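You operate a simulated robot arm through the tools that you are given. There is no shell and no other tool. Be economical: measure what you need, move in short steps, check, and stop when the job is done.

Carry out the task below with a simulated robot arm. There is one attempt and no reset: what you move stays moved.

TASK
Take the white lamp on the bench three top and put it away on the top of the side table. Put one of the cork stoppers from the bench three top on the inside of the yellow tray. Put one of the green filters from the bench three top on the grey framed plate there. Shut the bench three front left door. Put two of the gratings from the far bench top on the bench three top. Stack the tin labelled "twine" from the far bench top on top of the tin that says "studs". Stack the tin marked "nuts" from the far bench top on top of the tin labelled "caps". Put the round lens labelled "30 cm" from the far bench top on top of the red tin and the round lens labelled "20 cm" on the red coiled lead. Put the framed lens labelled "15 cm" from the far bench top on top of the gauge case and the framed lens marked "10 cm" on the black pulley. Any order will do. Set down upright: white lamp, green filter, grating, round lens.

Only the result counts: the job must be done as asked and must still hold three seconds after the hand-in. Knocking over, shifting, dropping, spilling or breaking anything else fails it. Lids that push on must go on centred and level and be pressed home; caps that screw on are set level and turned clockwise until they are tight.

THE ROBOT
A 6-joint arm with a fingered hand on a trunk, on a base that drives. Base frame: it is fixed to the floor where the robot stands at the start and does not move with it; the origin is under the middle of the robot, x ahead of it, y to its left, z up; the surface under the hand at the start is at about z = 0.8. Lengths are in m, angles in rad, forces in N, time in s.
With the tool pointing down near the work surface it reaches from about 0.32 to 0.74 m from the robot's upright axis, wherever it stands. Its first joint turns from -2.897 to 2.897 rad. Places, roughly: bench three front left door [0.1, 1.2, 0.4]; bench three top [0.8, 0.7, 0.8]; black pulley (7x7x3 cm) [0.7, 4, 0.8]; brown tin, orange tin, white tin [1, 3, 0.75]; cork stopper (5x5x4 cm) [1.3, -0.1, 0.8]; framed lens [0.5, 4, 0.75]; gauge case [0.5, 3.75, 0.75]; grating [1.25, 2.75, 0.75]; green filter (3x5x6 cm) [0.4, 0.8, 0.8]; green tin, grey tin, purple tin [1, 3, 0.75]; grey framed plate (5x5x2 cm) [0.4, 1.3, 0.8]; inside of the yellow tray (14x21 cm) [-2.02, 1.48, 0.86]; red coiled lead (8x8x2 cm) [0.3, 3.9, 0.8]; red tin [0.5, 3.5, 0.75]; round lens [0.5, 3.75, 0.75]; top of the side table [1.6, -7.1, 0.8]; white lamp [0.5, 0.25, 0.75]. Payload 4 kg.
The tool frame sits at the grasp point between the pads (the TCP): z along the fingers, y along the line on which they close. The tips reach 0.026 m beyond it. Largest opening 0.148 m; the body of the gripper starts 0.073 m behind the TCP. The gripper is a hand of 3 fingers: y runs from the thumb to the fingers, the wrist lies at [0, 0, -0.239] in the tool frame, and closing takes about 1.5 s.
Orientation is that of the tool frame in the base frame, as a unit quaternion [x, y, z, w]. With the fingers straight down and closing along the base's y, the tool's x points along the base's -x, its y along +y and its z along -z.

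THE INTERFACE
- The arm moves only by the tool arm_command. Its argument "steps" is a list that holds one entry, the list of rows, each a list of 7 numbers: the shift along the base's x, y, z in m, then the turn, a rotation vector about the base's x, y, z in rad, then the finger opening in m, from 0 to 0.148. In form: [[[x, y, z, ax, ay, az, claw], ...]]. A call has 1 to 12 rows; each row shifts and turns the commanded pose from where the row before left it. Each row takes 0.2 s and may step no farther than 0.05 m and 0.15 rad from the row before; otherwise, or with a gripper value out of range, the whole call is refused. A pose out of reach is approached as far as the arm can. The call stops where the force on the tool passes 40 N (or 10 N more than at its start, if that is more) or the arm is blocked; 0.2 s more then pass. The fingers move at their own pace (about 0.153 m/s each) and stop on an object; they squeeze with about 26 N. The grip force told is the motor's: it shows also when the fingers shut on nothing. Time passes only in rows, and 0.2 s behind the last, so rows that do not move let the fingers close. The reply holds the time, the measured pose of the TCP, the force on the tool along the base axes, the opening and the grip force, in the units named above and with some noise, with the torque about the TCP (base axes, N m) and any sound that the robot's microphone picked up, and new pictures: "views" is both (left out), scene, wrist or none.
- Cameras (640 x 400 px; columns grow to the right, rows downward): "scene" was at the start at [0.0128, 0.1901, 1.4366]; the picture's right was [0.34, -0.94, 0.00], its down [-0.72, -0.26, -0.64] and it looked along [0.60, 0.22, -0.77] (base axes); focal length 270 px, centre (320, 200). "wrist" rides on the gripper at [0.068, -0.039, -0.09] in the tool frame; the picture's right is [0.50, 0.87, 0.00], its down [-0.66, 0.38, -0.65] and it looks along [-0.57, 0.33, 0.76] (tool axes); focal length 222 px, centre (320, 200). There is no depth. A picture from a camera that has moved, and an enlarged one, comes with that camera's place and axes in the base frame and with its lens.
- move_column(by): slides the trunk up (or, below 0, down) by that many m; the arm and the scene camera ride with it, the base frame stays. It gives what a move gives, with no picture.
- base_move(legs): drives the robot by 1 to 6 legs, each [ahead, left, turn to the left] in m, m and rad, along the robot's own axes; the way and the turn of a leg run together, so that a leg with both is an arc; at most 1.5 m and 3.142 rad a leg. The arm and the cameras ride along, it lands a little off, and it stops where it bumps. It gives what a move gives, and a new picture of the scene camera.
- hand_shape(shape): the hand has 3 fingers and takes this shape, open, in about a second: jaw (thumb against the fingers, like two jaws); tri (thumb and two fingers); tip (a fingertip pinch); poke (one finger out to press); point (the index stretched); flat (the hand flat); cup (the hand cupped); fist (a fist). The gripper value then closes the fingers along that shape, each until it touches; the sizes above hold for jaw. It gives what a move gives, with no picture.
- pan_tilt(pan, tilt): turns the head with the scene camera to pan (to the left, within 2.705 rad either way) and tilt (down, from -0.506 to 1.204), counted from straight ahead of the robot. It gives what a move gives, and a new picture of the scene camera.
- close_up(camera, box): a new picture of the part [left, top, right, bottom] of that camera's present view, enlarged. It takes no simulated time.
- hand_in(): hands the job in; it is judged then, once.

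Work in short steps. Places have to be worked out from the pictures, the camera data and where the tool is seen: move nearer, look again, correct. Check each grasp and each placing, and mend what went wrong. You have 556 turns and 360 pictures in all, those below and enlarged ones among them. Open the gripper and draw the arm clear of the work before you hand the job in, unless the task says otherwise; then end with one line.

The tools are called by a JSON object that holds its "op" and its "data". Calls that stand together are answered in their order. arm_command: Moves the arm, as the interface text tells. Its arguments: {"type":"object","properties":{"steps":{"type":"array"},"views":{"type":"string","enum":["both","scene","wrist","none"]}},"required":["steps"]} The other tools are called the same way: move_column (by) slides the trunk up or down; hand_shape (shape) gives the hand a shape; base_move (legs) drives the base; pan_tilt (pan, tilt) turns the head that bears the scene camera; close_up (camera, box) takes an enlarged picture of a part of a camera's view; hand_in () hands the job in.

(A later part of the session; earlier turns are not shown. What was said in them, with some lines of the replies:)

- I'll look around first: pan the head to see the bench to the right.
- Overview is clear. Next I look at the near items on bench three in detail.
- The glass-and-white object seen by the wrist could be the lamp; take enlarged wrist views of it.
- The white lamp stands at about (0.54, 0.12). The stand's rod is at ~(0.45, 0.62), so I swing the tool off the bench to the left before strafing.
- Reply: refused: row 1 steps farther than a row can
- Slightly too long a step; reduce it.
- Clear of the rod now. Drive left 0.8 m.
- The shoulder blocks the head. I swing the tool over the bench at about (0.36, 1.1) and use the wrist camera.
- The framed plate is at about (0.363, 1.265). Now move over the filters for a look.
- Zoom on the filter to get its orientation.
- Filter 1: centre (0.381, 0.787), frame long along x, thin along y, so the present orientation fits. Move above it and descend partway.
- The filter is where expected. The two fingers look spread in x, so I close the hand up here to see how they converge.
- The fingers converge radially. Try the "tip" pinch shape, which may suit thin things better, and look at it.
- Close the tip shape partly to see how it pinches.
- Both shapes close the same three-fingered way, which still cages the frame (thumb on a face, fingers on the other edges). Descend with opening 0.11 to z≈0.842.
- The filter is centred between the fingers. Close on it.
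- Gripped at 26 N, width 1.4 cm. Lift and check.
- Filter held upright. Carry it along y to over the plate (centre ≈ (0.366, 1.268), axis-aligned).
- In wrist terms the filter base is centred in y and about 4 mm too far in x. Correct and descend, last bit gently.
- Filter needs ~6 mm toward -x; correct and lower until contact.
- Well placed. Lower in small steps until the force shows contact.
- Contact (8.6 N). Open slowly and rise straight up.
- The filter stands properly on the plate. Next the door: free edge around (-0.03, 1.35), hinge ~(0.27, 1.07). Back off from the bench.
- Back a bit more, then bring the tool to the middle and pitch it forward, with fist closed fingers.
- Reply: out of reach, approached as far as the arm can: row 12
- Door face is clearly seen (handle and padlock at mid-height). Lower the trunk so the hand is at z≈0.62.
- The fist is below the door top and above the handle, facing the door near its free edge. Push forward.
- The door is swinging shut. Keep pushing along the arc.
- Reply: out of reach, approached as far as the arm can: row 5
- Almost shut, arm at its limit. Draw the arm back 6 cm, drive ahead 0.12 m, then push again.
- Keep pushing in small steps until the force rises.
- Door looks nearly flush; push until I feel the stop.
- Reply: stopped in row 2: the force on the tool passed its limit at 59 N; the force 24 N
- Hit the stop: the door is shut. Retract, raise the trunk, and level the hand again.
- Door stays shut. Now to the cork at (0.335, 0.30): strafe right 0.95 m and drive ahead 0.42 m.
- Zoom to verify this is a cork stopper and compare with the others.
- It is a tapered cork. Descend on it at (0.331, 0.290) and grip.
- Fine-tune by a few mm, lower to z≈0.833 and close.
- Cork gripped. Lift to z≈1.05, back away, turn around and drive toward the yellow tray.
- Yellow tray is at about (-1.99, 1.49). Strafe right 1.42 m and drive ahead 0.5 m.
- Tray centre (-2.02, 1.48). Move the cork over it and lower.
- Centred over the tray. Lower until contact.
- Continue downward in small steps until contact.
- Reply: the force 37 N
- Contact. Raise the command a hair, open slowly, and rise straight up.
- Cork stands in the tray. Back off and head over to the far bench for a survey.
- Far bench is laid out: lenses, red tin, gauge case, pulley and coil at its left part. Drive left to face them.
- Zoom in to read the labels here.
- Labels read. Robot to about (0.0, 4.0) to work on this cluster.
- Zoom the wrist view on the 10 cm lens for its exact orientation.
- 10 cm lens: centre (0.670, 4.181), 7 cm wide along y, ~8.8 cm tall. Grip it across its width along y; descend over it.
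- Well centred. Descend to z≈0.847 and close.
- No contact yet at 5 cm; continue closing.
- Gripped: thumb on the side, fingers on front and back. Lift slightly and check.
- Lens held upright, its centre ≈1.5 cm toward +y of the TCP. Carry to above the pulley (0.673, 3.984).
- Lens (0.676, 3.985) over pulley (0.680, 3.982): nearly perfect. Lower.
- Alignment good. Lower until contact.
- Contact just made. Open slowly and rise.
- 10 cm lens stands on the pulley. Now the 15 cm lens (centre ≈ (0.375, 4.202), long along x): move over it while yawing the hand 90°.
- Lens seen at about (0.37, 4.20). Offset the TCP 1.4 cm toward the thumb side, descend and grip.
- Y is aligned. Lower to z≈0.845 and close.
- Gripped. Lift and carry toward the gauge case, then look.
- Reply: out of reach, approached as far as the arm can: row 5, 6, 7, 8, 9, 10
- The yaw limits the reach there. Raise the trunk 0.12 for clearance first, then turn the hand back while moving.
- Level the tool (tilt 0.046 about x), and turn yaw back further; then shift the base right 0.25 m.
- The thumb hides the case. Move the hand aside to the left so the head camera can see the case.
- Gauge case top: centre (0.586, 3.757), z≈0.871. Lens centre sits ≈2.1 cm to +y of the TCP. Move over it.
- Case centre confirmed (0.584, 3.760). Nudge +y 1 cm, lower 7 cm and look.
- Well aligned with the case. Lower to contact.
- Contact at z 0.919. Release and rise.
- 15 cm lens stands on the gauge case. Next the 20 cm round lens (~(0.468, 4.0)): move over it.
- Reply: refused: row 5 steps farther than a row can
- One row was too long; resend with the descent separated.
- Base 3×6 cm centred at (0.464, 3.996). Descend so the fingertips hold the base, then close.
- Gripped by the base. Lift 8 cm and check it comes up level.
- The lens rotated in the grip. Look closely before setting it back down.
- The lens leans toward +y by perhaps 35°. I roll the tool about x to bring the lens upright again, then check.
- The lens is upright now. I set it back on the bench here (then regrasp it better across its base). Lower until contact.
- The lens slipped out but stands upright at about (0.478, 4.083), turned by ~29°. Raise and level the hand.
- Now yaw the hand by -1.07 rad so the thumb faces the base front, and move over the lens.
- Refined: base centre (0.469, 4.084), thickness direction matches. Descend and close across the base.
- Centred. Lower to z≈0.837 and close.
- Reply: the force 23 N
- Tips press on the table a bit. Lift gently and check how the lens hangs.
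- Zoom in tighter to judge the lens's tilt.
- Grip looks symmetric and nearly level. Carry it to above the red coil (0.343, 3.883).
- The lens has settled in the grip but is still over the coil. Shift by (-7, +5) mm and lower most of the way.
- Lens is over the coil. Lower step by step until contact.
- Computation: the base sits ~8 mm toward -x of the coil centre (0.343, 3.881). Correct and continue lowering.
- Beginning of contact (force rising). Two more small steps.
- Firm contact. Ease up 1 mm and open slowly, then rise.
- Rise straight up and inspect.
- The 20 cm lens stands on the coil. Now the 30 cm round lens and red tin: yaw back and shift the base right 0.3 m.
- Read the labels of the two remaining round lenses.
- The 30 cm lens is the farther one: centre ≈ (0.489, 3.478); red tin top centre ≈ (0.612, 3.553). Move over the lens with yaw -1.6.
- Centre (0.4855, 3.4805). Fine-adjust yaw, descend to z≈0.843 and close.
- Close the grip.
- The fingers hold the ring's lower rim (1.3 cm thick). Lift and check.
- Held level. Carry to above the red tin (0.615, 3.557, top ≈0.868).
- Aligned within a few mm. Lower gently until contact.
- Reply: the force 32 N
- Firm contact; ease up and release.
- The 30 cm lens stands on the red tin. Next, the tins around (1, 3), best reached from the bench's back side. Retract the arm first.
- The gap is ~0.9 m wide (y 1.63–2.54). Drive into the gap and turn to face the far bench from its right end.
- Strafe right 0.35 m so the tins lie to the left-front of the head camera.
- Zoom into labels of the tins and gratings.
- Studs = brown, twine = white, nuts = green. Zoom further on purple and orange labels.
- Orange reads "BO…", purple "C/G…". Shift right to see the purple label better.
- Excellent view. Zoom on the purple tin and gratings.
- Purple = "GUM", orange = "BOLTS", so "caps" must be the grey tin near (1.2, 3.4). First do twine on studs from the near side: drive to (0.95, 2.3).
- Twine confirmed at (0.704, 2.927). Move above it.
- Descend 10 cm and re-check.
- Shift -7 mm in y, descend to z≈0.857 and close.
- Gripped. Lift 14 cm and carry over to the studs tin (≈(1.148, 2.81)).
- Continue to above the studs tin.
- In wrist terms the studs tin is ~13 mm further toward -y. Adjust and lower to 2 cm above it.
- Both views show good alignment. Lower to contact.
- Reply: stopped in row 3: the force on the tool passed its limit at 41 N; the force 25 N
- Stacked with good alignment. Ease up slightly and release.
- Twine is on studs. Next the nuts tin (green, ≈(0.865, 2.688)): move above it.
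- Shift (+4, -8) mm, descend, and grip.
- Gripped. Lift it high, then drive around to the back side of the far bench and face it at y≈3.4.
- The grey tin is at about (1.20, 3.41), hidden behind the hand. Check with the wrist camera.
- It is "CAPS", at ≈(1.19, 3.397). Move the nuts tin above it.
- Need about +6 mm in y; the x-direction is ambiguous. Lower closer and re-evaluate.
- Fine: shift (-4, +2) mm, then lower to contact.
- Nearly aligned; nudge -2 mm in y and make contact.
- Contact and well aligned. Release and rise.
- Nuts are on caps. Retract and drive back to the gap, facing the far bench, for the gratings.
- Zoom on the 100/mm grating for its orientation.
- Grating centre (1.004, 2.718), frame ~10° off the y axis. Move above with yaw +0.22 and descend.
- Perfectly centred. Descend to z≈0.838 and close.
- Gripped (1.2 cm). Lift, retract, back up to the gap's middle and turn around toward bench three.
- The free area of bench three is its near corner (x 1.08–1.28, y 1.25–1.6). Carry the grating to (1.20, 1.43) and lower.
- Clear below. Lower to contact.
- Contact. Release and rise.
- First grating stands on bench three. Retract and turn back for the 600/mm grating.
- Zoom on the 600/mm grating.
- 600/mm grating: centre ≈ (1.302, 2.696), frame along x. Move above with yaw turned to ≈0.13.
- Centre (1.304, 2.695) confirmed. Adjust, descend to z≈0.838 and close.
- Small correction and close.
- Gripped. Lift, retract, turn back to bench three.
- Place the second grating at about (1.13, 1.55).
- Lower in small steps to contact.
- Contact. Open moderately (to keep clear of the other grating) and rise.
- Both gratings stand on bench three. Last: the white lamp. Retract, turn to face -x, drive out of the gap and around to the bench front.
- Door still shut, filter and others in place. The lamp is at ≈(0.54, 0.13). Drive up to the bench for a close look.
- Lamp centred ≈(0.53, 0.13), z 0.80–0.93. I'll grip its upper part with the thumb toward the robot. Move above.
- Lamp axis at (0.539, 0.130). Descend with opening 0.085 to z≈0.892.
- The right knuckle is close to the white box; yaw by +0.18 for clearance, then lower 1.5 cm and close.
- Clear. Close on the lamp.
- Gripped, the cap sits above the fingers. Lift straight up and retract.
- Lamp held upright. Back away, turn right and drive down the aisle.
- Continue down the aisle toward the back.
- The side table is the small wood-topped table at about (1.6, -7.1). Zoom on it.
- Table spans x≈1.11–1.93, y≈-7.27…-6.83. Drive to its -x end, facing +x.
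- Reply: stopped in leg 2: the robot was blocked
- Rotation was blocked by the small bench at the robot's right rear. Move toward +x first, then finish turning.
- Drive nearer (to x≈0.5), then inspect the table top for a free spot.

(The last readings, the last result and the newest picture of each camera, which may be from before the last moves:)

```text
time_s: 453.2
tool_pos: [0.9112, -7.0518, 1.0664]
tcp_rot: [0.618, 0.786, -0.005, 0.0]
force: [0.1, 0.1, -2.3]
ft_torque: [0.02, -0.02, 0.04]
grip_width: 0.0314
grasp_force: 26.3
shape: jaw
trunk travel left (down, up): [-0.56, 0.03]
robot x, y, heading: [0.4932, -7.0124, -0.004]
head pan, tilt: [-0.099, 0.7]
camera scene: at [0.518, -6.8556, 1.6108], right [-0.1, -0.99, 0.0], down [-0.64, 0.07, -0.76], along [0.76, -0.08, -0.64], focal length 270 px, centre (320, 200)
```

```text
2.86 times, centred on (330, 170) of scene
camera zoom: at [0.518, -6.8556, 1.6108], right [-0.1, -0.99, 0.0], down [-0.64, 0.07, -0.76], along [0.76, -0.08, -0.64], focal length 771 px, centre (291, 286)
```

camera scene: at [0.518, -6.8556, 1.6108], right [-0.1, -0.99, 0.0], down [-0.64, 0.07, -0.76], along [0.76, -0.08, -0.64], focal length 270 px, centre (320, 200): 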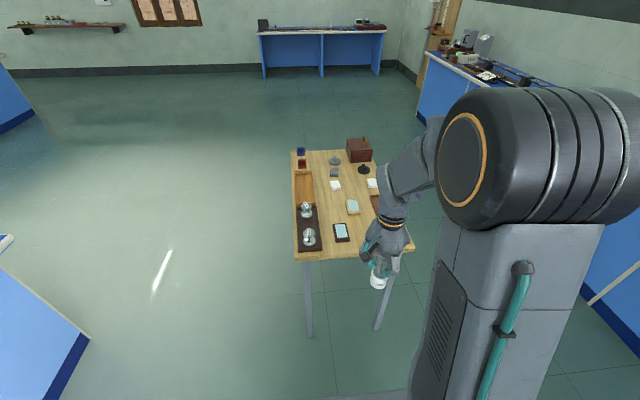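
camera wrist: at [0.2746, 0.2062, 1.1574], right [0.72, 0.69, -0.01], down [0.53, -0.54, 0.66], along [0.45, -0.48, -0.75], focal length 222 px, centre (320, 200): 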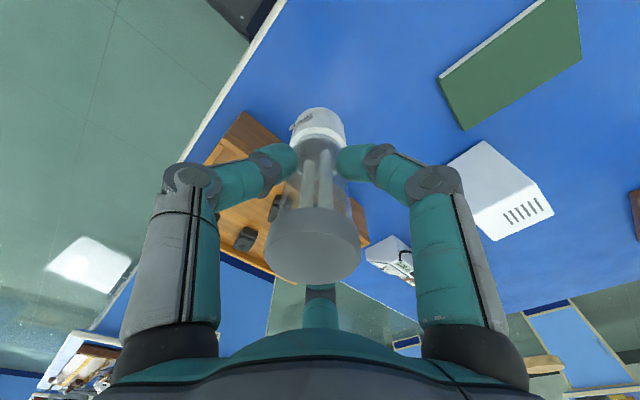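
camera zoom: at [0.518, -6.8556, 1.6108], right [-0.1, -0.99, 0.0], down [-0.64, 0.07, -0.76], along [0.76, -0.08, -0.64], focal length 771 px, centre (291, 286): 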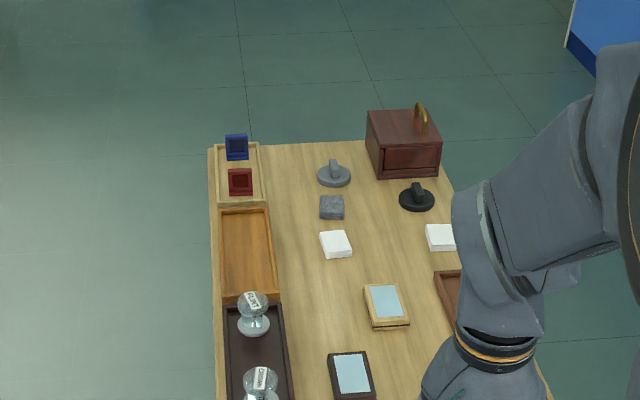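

A free spot is around (1.42, -7.01), between the flask tray and the plates. Turn the hand so the thumb points -y, raise a bit, and approach.

{"op": "arm_command", "data": {"steps": [[[0, 0, 0.004, 0, 0, 0.133, 0.02], [0, 0.004, 0.004, 0, 0, 0.133, 0.02], [0, 0.004, 0.004, 0, 0, 0.133, 0.02], [0, 0.004, 0.004, 0, 0, 0.133, 0.02], [0, 0.004, 0.004, 0, 0, 0.133, 0.02], [0, 0.004, 0.004, 0, 0, 0.133, 0.02], [0, 0.004, 0.004, 0, 0, 0.133, 0.02], [0, 0.004, 0, 0, 0, 0.133, 0.02], [0, 0.004, 0, 0, 0, 0.133, 0.02], [0, 0.004, 0, 0, 0, 0.133, 0.02]]], "views": "none"}}

{"op": "base_move", "data": {"legs": [[0.3, 0, 0]]}}

{"op": "pan_tilt", "data": {"pan": 0.0, "tilt": 0.85}}

{"op": "close_up", "data": {"camera": "wrist", "box": [0, 0, 640, 400]}}

```text
time_s: 455.4
tool_pos: [0.9112, -7.0159, 1.0938]
tcp_rot: [0.001, 1.0, -0.004, 0.004]
force: [-1.3, -0.2, -2.6]
ft_torque: [0.04, 0.0, 0.03]
grip_width: 0.0317
grasp_force: 26.0
shape: jaw
trunk travel left (down, up): [-0.56, 0.03]
robot x, y, heading: [0.493, -7.0074, -0.005]
head pan, tilt: [-0.099, 0.7]
```

```text
time_s: 457.5
tool_pos: [1.212, -7.0187, 1.0946]
tcp_rot: [0.001, 1.0, -0.003, 0.004]
force: [-0.3, 0.2, -3.1]
ft_torque: [0.01, 0.05, -0.02]
grip_width: 0.0314
grasp_force: 25.7
shape: jaw
trunk travel left (down, up): [-0.56, 0.03]
robot x, y, heading: [0.7936, -7.0107, -0.007]
head pan, tilt: [-0.099, 0.7]
camera scene: at [0.8186, -6.8569, 1.6108], right [-0.1, -0.99, 0.0], down [-0.64, 0.07, -0.76], along [0.76, -0.08, -0.64], focal length 270 px, centre (320, 200)
```

scene: 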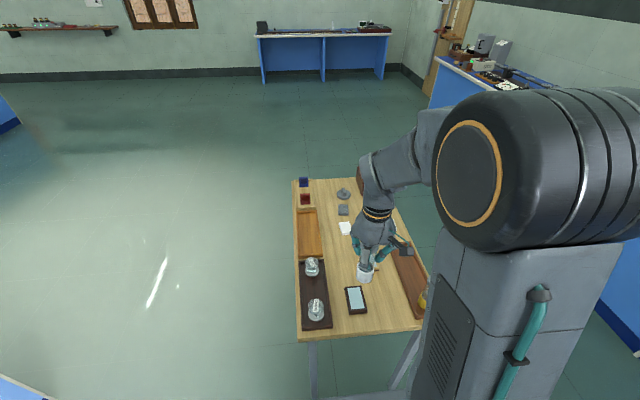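

```text
time_s: 458.2
tool_pos: [1.2114, -7.0186, 1.0945]
tcp_rot: [0.002, 1.0, -0.003, 0.003]
force: [-0.4, -0.2, -2.3]
ft_torque: [0.02, -0.04, 0.01]
grip_width: 0.0314
grasp_force: 25.7
shape: jaw
trunk travel left (down, up): [-0.56, 0.03]
robot x, y, heading: [0.7919, -7.0133, -0.003]
head pan, tilt: [0.0, 0.85]
camera scene: at [0.8118, -6.8484, 1.5985], right [-0.01, -1.0, 0.0], down [-0.75, 0.0, -0.66], along [0.66, 0.0, -0.75], focal length 270 px, centre (320, 200)
```

scene: 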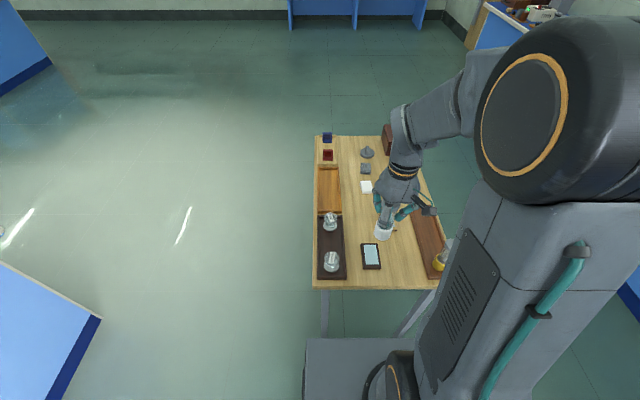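

```text
1.00 times, centred on (320, 200) of wrist (not enlarged: the box is as wide or as high as the picture)
camera zoom: at [1.1438, -7.056, 1.1848], right [-0.5, 0.87, -0.01], down [0.65, 0.38, 0.66], along [0.57, 0.32, -0.76], focal length 222 px, centre (320, 200)
```

zoom: 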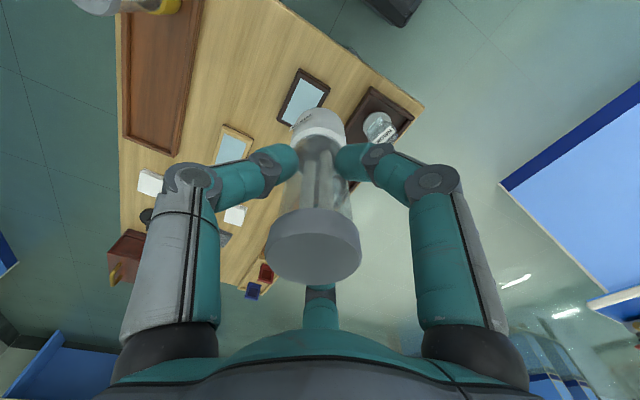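

Move over the spot and look.

{"op": "arm_command", "data": {"steps": [[[0.042, 0.001, 0, 0, 0, 0, 0.02], [0.042, 0.001, 0, 0, 0, 0, 0.02], [0.042, 0.002, 0, 0, 0, 0, 0.02], [0.042, 0.002, 0, 0, 0, 0, 0.02], [0.041, 0.001, 0, 0, 0, 0, 0.02], [0, 0, 0, 0, 0, 0, 0.02]]], "views": "both"}}

{"op": "close_up", "data": {"camera": "scene", "box": [300, 130, 440, 290]}}

```text
time_s: 459.6
tool_pos: [1.4189, -7.0141, 1.0927]
tcp_rot: [0.002, 1.0, -0.004, 0.004]
force: [0.5, 0.1, -2.7]
ft_torque: [-0.02, 0.02, 0.0]
grip_width: 0.0318
grasp_force: 25.3
shape: jaw
trunk travel left (down, up): [-0.56, 0.03]
robot x, y, heading: [0.7927, -7.0151, -0.008]
head pan, tilt: [0.0, 0.85]
camera scene: at [0.8121, -6.8484, 1.5985], right [0.0, -1.0, 0.0], down [-0.75, 0.0, -0.66], along [0.66, 0.0, -0.75], focal length 270 px, centre (320, 200)
camera wrist: at [1.3509, -7.0521, 1.1832], right [-0.5, 0.87, -0.01], down [0.65, 0.38, 0.66], along [0.57, 0.32, -0.76], focal length 222 px, centre (320, 200)
```

scene: 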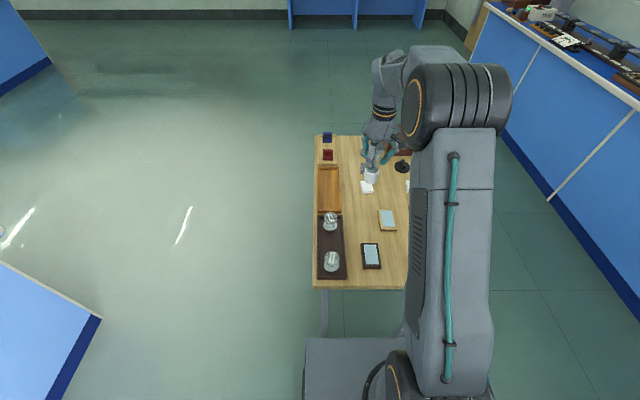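
wrist: 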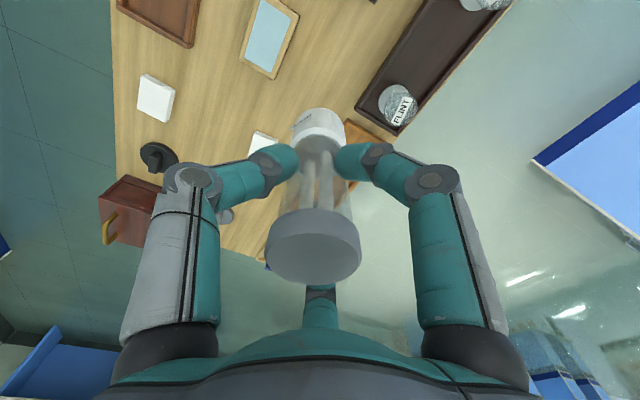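

```text
2.50 times, centred on (370, 210) of scene
camera zoom: at [0.8121, -6.8484, 1.5985], right [0.0, -1.0, 0.0], down [-0.75, 0.0, -0.66], along [0.66, 0.0, -0.75], focal length 675 px, centre (195, 175)
```

zoom: 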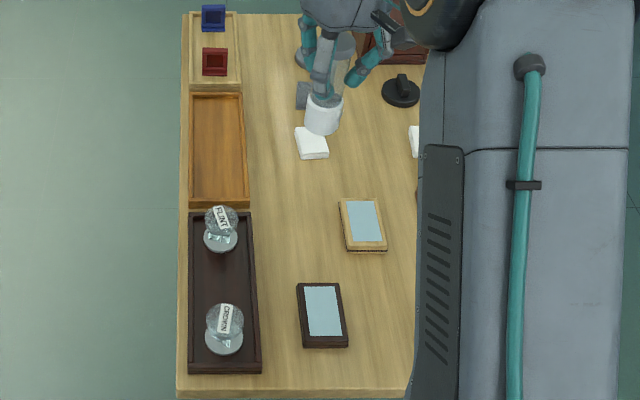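

Free spot centre (1.42, -7.0). Shift +1.2 cm in y and lower to ~3 cm above the table.

{"op": "arm_command", "data": {"steps": [[[0, 0.012, -0.04, 0, 0, 0, 0.02], [0, 0, -0.05, 0, 0, 0, 0.02], [0, 0, -0.05, 0, 0, 0, 0.02], [0, 0, -0.03, 0, 0, 0, 0.02]]], "views": "wrist"}}

{"op": "close_up", "data": {"camera": "scene", "box": [300, 130, 440, 290]}}

```text
time_s: 460.6
tool_pos: [1.4177, -7.0003, 0.9221]
tcp_rot: [0.002, 1.0, -0.004, 0.003]
force: [0.0, -0.1, -2.2]
ft_torque: [0.02, 0.0, 0.01]
grip_width: 0.0315
grasp_force: 26.3
shape: jaw
trunk travel left (down, up): [-0.56, 0.03]
robot x, y, heading: [0.7971, -7.0107, -0.007]
head pan, tilt: [0.0, 0.85]
camera wrist: at [1.3506, -7.0381, 1.0133], right [-0.5, 0.87, -0.01], down [0.65, 0.38, 0.66], along [0.57, 0.32, -0.76], focal length 222 px, centre (320, 200)
```

wrist: 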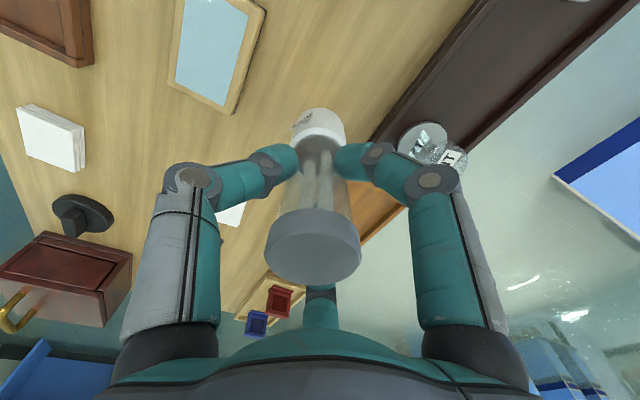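

```text
2.50 times, centred on (370, 210) of scene
camera zoom: at [0.8122, -6.8484, 1.5985], right [0.0, -1.0, 0.0], down [-0.75, 0.0, -0.66], along [0.66, 0.0, -0.75], focal length 675 px, centre (195, 175)
```

zoom: 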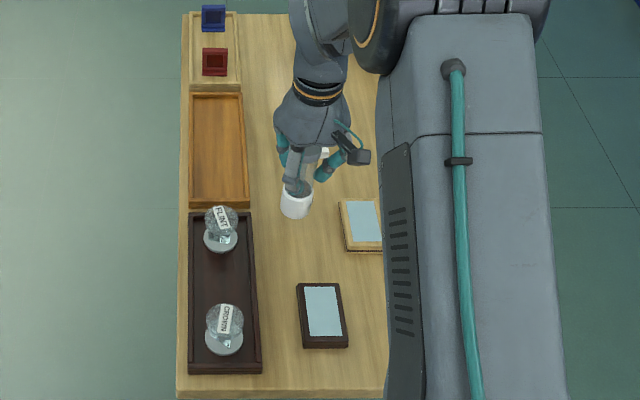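

Clear. Lower to contact.

{"op": "arm_command", "data": {"steps": [[[0, 0, -0.015, 0, 0, 0, 0.02], [0, 0, -0.006, 0, 0, 0, 0.02], [0, 0, -0.003, 0, 0, 0, 0.02], [0, 0, -0.002, 0, 0, 0, 0.02]]], "views": "none"}}

```text
time_s: 461.6
tool_pos: [1.4197, -6.9993, 0.8989]
tcp_rot: [0.003, 1.0, -0.004, 0.004]
force: [0.4, -0.3, -2.4]
ft_torque: [-0.03, 0.02, 0.0]
grip_width: 0.0315
grasp_force: 26.0
shape: jaw
trunk travel left (down, up): [-0.56, 0.03]
robot x, y, heading: [0.7902, -7.0148, -0.005]
head pan, tilt: [0.0, 0.85]
```

{"op": "arm_command", "data": {"steps": [[[0, 0, -0.002, 0, 0, 0, 0.02], [0, 0, -0.002, 0, 0, 0, 0.02], [0, 0, -0.002, 0, 0, 0, 0.02]]], "views": "none"}}

```text
time_s: 462.4
tool_pos: [1.4197, -6.999, 0.8906]
tcp_rot: [0.002, 1.0, -0.004, 0.003]
force: [-0.5, -0.2, -1.9]
ft_torque: [0.0, -0.01, 0.01]
grip_width: 0.0317
grasp_force: 25.6
shape: jaw
trunk travel left (down, up): [-0.56, 0.03]
robot x, y, heading: [0.7911, -7.0133, -0.011]
head pan, tilt: [0.0, 0.85]
```

{"op": "arm_command", "data": {"steps": [[[0, 0, -0.003, 0, 0, 0, 0.02], [0, 0, -0.002, 0, 0, 0, 0.02], [0, 0, -0.002, 0, 0, 0, 0.02]]], "views": "none"}}

{"op": "close_up", "data": {"camera": "scene", "box": [320, 170, 380, 230]}}

```text
time_s: 463.2
tool_pos: [1.4203, -6.9995, 0.8858]
tcp_rot: [0.002, 1.0, -0.004, 0.003]
force: [0.3, 0.6, -2.4]
ft_torque: [-0.02, 0.03, -0.01]
grip_width: 0.0316
grasp_force: 25.9
shape: jaw
trunk travel left (down, up): [-0.56, 0.03]
robot x, y, heading: [0.7912, -7.0145, -0.007]
head pan, tilt: [0.0, 0.85]
```

```text
6.67 times, centred on (350, 200) of scene
camera zoom: at [0.8119, -6.8484, 1.5985], right [0.0, -1.0, 0.0], down [-0.75, 0.0, -0.66], along [0.66, 0.0, -0.75], focal length 1799 px, centre (120, 200)
```

zoom: 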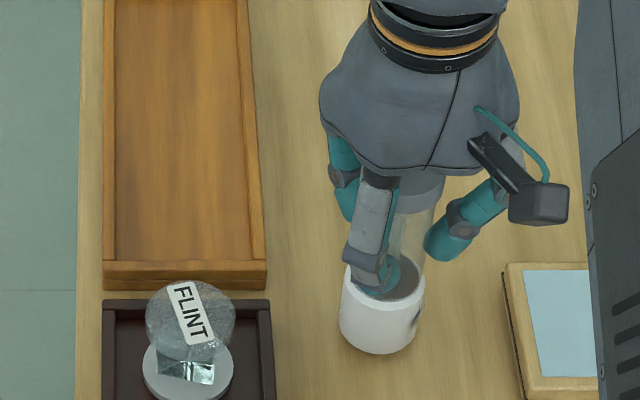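

Still above the top; the table is a bit lower. Continue.

{"op": "arm_command", "data": {"steps": [[[0, 0, -0.004, 0, 0, 0, 0.02], [0, 0, -0.003, 0, 0, 0, 0.02], [0, 0, -0.003, 0, 0, 0, 0.02]]], "views": "none"}}

```text
time_s: 464.0
tool_pos: [1.4219, -6.9994, 0.8758]
tcp_rot: [0.002, 1.0, -0.003, 0.004]
force: [-1.0, -0.5, -0.6]
ft_torque: [-0.01, 0.0, -0.05]
grip_width: 0.0313
grasp_force: 26.6
shape: jaw
trunk travel left (down, up): [-0.56, 0.03]
robot x, y, heading: [0.7901, -7.011, -0.008]
head pan, tilt: [0.0, 0.85]
```

{"op": "arm_command", "data": {"steps": [[[0, 0, -0.002, 0, 0, 0, 0.02], [0, 0, -0.002, 0, 0, 0, 0.02], [0, 0, 0, 0, 0, 0, 0.02]]], "views": "none"}}

```text
time_s: 464.8
tool_pos: [1.421, -7.0006, 0.8735]
tcp_rot: [0.002, 1.0, -0.004, 0.005]
force: [-3.1, 0.2, 22.8]
ft_torque: [-0.02, 0.02, 0.01]
grip_width: 0.0324
grasp_force: 26.1
shape: jaw
trunk travel left (down, up): [-0.56, 0.03]
robot x, y, heading: [0.7917, -7.011, -0.006]
head pan, tilt: [0.0, 0.85]
```

Contact. Ease up 2 mm, open to 0.085, and rise straight up.

{"op": "arm_command", "data": {"steps": [[[0, 0, 0.002, 0, 0, 0, 0.03], [0, 0, 0, 0, 0, 0, 0.045], [0, 0, 0, 0, 0, 0, 0.06], [0, 0, 0, 0, 0, 0, 0.075], [0, 0, 0, 0, 0, 0, 0.085], [0, 0, 0.02, 0, 0, 0, 0.085], [0, 0, 0.03, 0, 0, 0, 0.085], [0, 0, 0.05, 0, 0, 0, 0.085], [0, 0, 0.05, 0, 0, 0, 0.085], [0, 0, 0.05, 0, 0, 0, 0.085]]], "views": "wrist"}}

{"op": "close_up", "data": {"camera": "scene", "box": [310, 150, 400, 240]}}

```text
time_s: 467.0
tool_pos: [1.4234, -6.9966, 1.0716]
tcp_rot: [0.001, 1.0, -0.003, 0.003]
force: [-0.6, -0.1, -0.6]
ft_torque: [-0.02, -0.02, 0.0]
grip_width: 0.0845
grasp_force: 0.0
shape: jaw
trunk travel left (down, up): [-0.56, 0.03]
robot x, y, heading: [0.794, -7.0161, -0.006]
head pan, tilt: [0.0, 0.85]
camera wrist: at [1.3553, -7.0346, 1.162], right [-0.5, 0.87, -0.01], down [0.65, 0.38, 0.66], along [0.57, 0.32, -0.75], focal length 222 px, centre (320, 200)
```

wrist: 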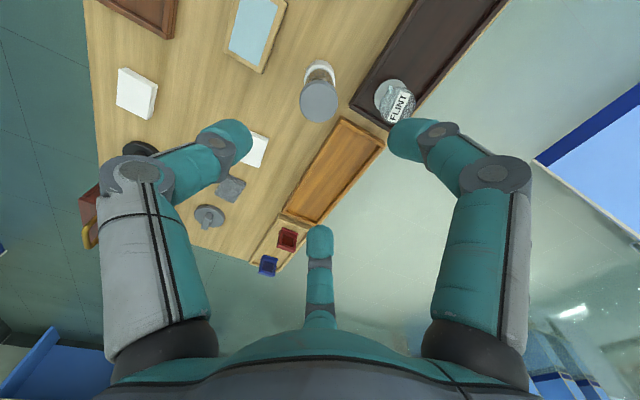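

```text
4.44 times, centred on (355, 195) of scene
camera zoom: at [0.8115, -6.8484, 1.5984], right [0.0, -1.0, 0.0], down [-0.75, 0.0, -0.66], along [0.66, 0.0, -0.75], focal length 1200 px, centre (164, 222)
```

zoom: 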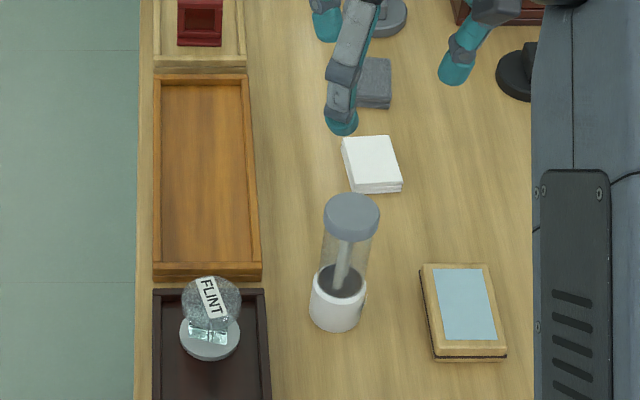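

The lamp stands upright on the side table. Draw the arm back and reverse away.

{"op": "arm_command", "data": {"steps": [[[-0.045, 0, 0.01, 0, 0, 0, 0.1], [-0.045, 0, 0, 0, 0, 0, 0.1], [-0.045, 0, 0, 0, 0, 0, 0.1], [-0.045, 0, 0, 0, 0, 0, 0.1]]], "views": "none"}}

{"op": "base_move", "data": {"legs": [[-0.45, 0, 0]]}}

```text
time_s: 468.0
tool_pos: [1.243, -7.0014, 1.083]
tcp_rot: [0.003, 1.0, -0.003, 0.005]
force: [-0.9, 0.5, 0.0]
ft_torque: [-0.04, -0.05, 0.05]
grip_width: 0.0998
grasp_force: 0.1
shape: jaw
trunk travel left (down, up): [-0.56, 0.03]
robot x, y, heading: [0.798, -7.0133, -0.004]
head pan, tilt: [0.0, 0.85]
```

```text
time_s: 470.8
tool_pos: [0.7866, -7.0035, 1.0828]
tcp_rot: [0.009, 1.0, -0.003, 0.003]
force: [-0.4, -0.6, -0.5]
ft_torque: [0.01, -0.03, -0.01]
grip_width: 0.0996
grasp_force: 0.1
shape: jaw
trunk travel left (down, up): [-0.56, 0.03]
robot x, y, heading: [0.3348, -7.0086, -0.018]
head pan, tilt: [0.0, 0.85]
camera scene: at [0.3551, -6.8434, 1.5985], right [-0.02, -1.0, 0.0], down [-0.75, 0.01, -0.66], along [0.66, -0.01, -0.75], focal length 270 px, centre (320, 200)
```

scene: 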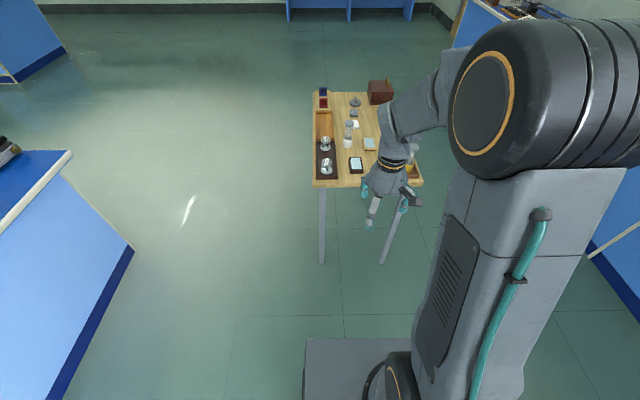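

The lamp stands on the side table, everything else was checked after placing, and the gripper is open and clear. Handing in.

{"op": "hand_in", "data": {}}

```text
The job is handed in.
```

Every placement, both tin stacks and the shut door looked right in the pictures I checked. On the way the 20 cm lens slipped out of the hand once, landing upright. The base also bumped the small bench near the side table, where I saw nothing shifted. The job is handed in with the gripper open and the arm clear.
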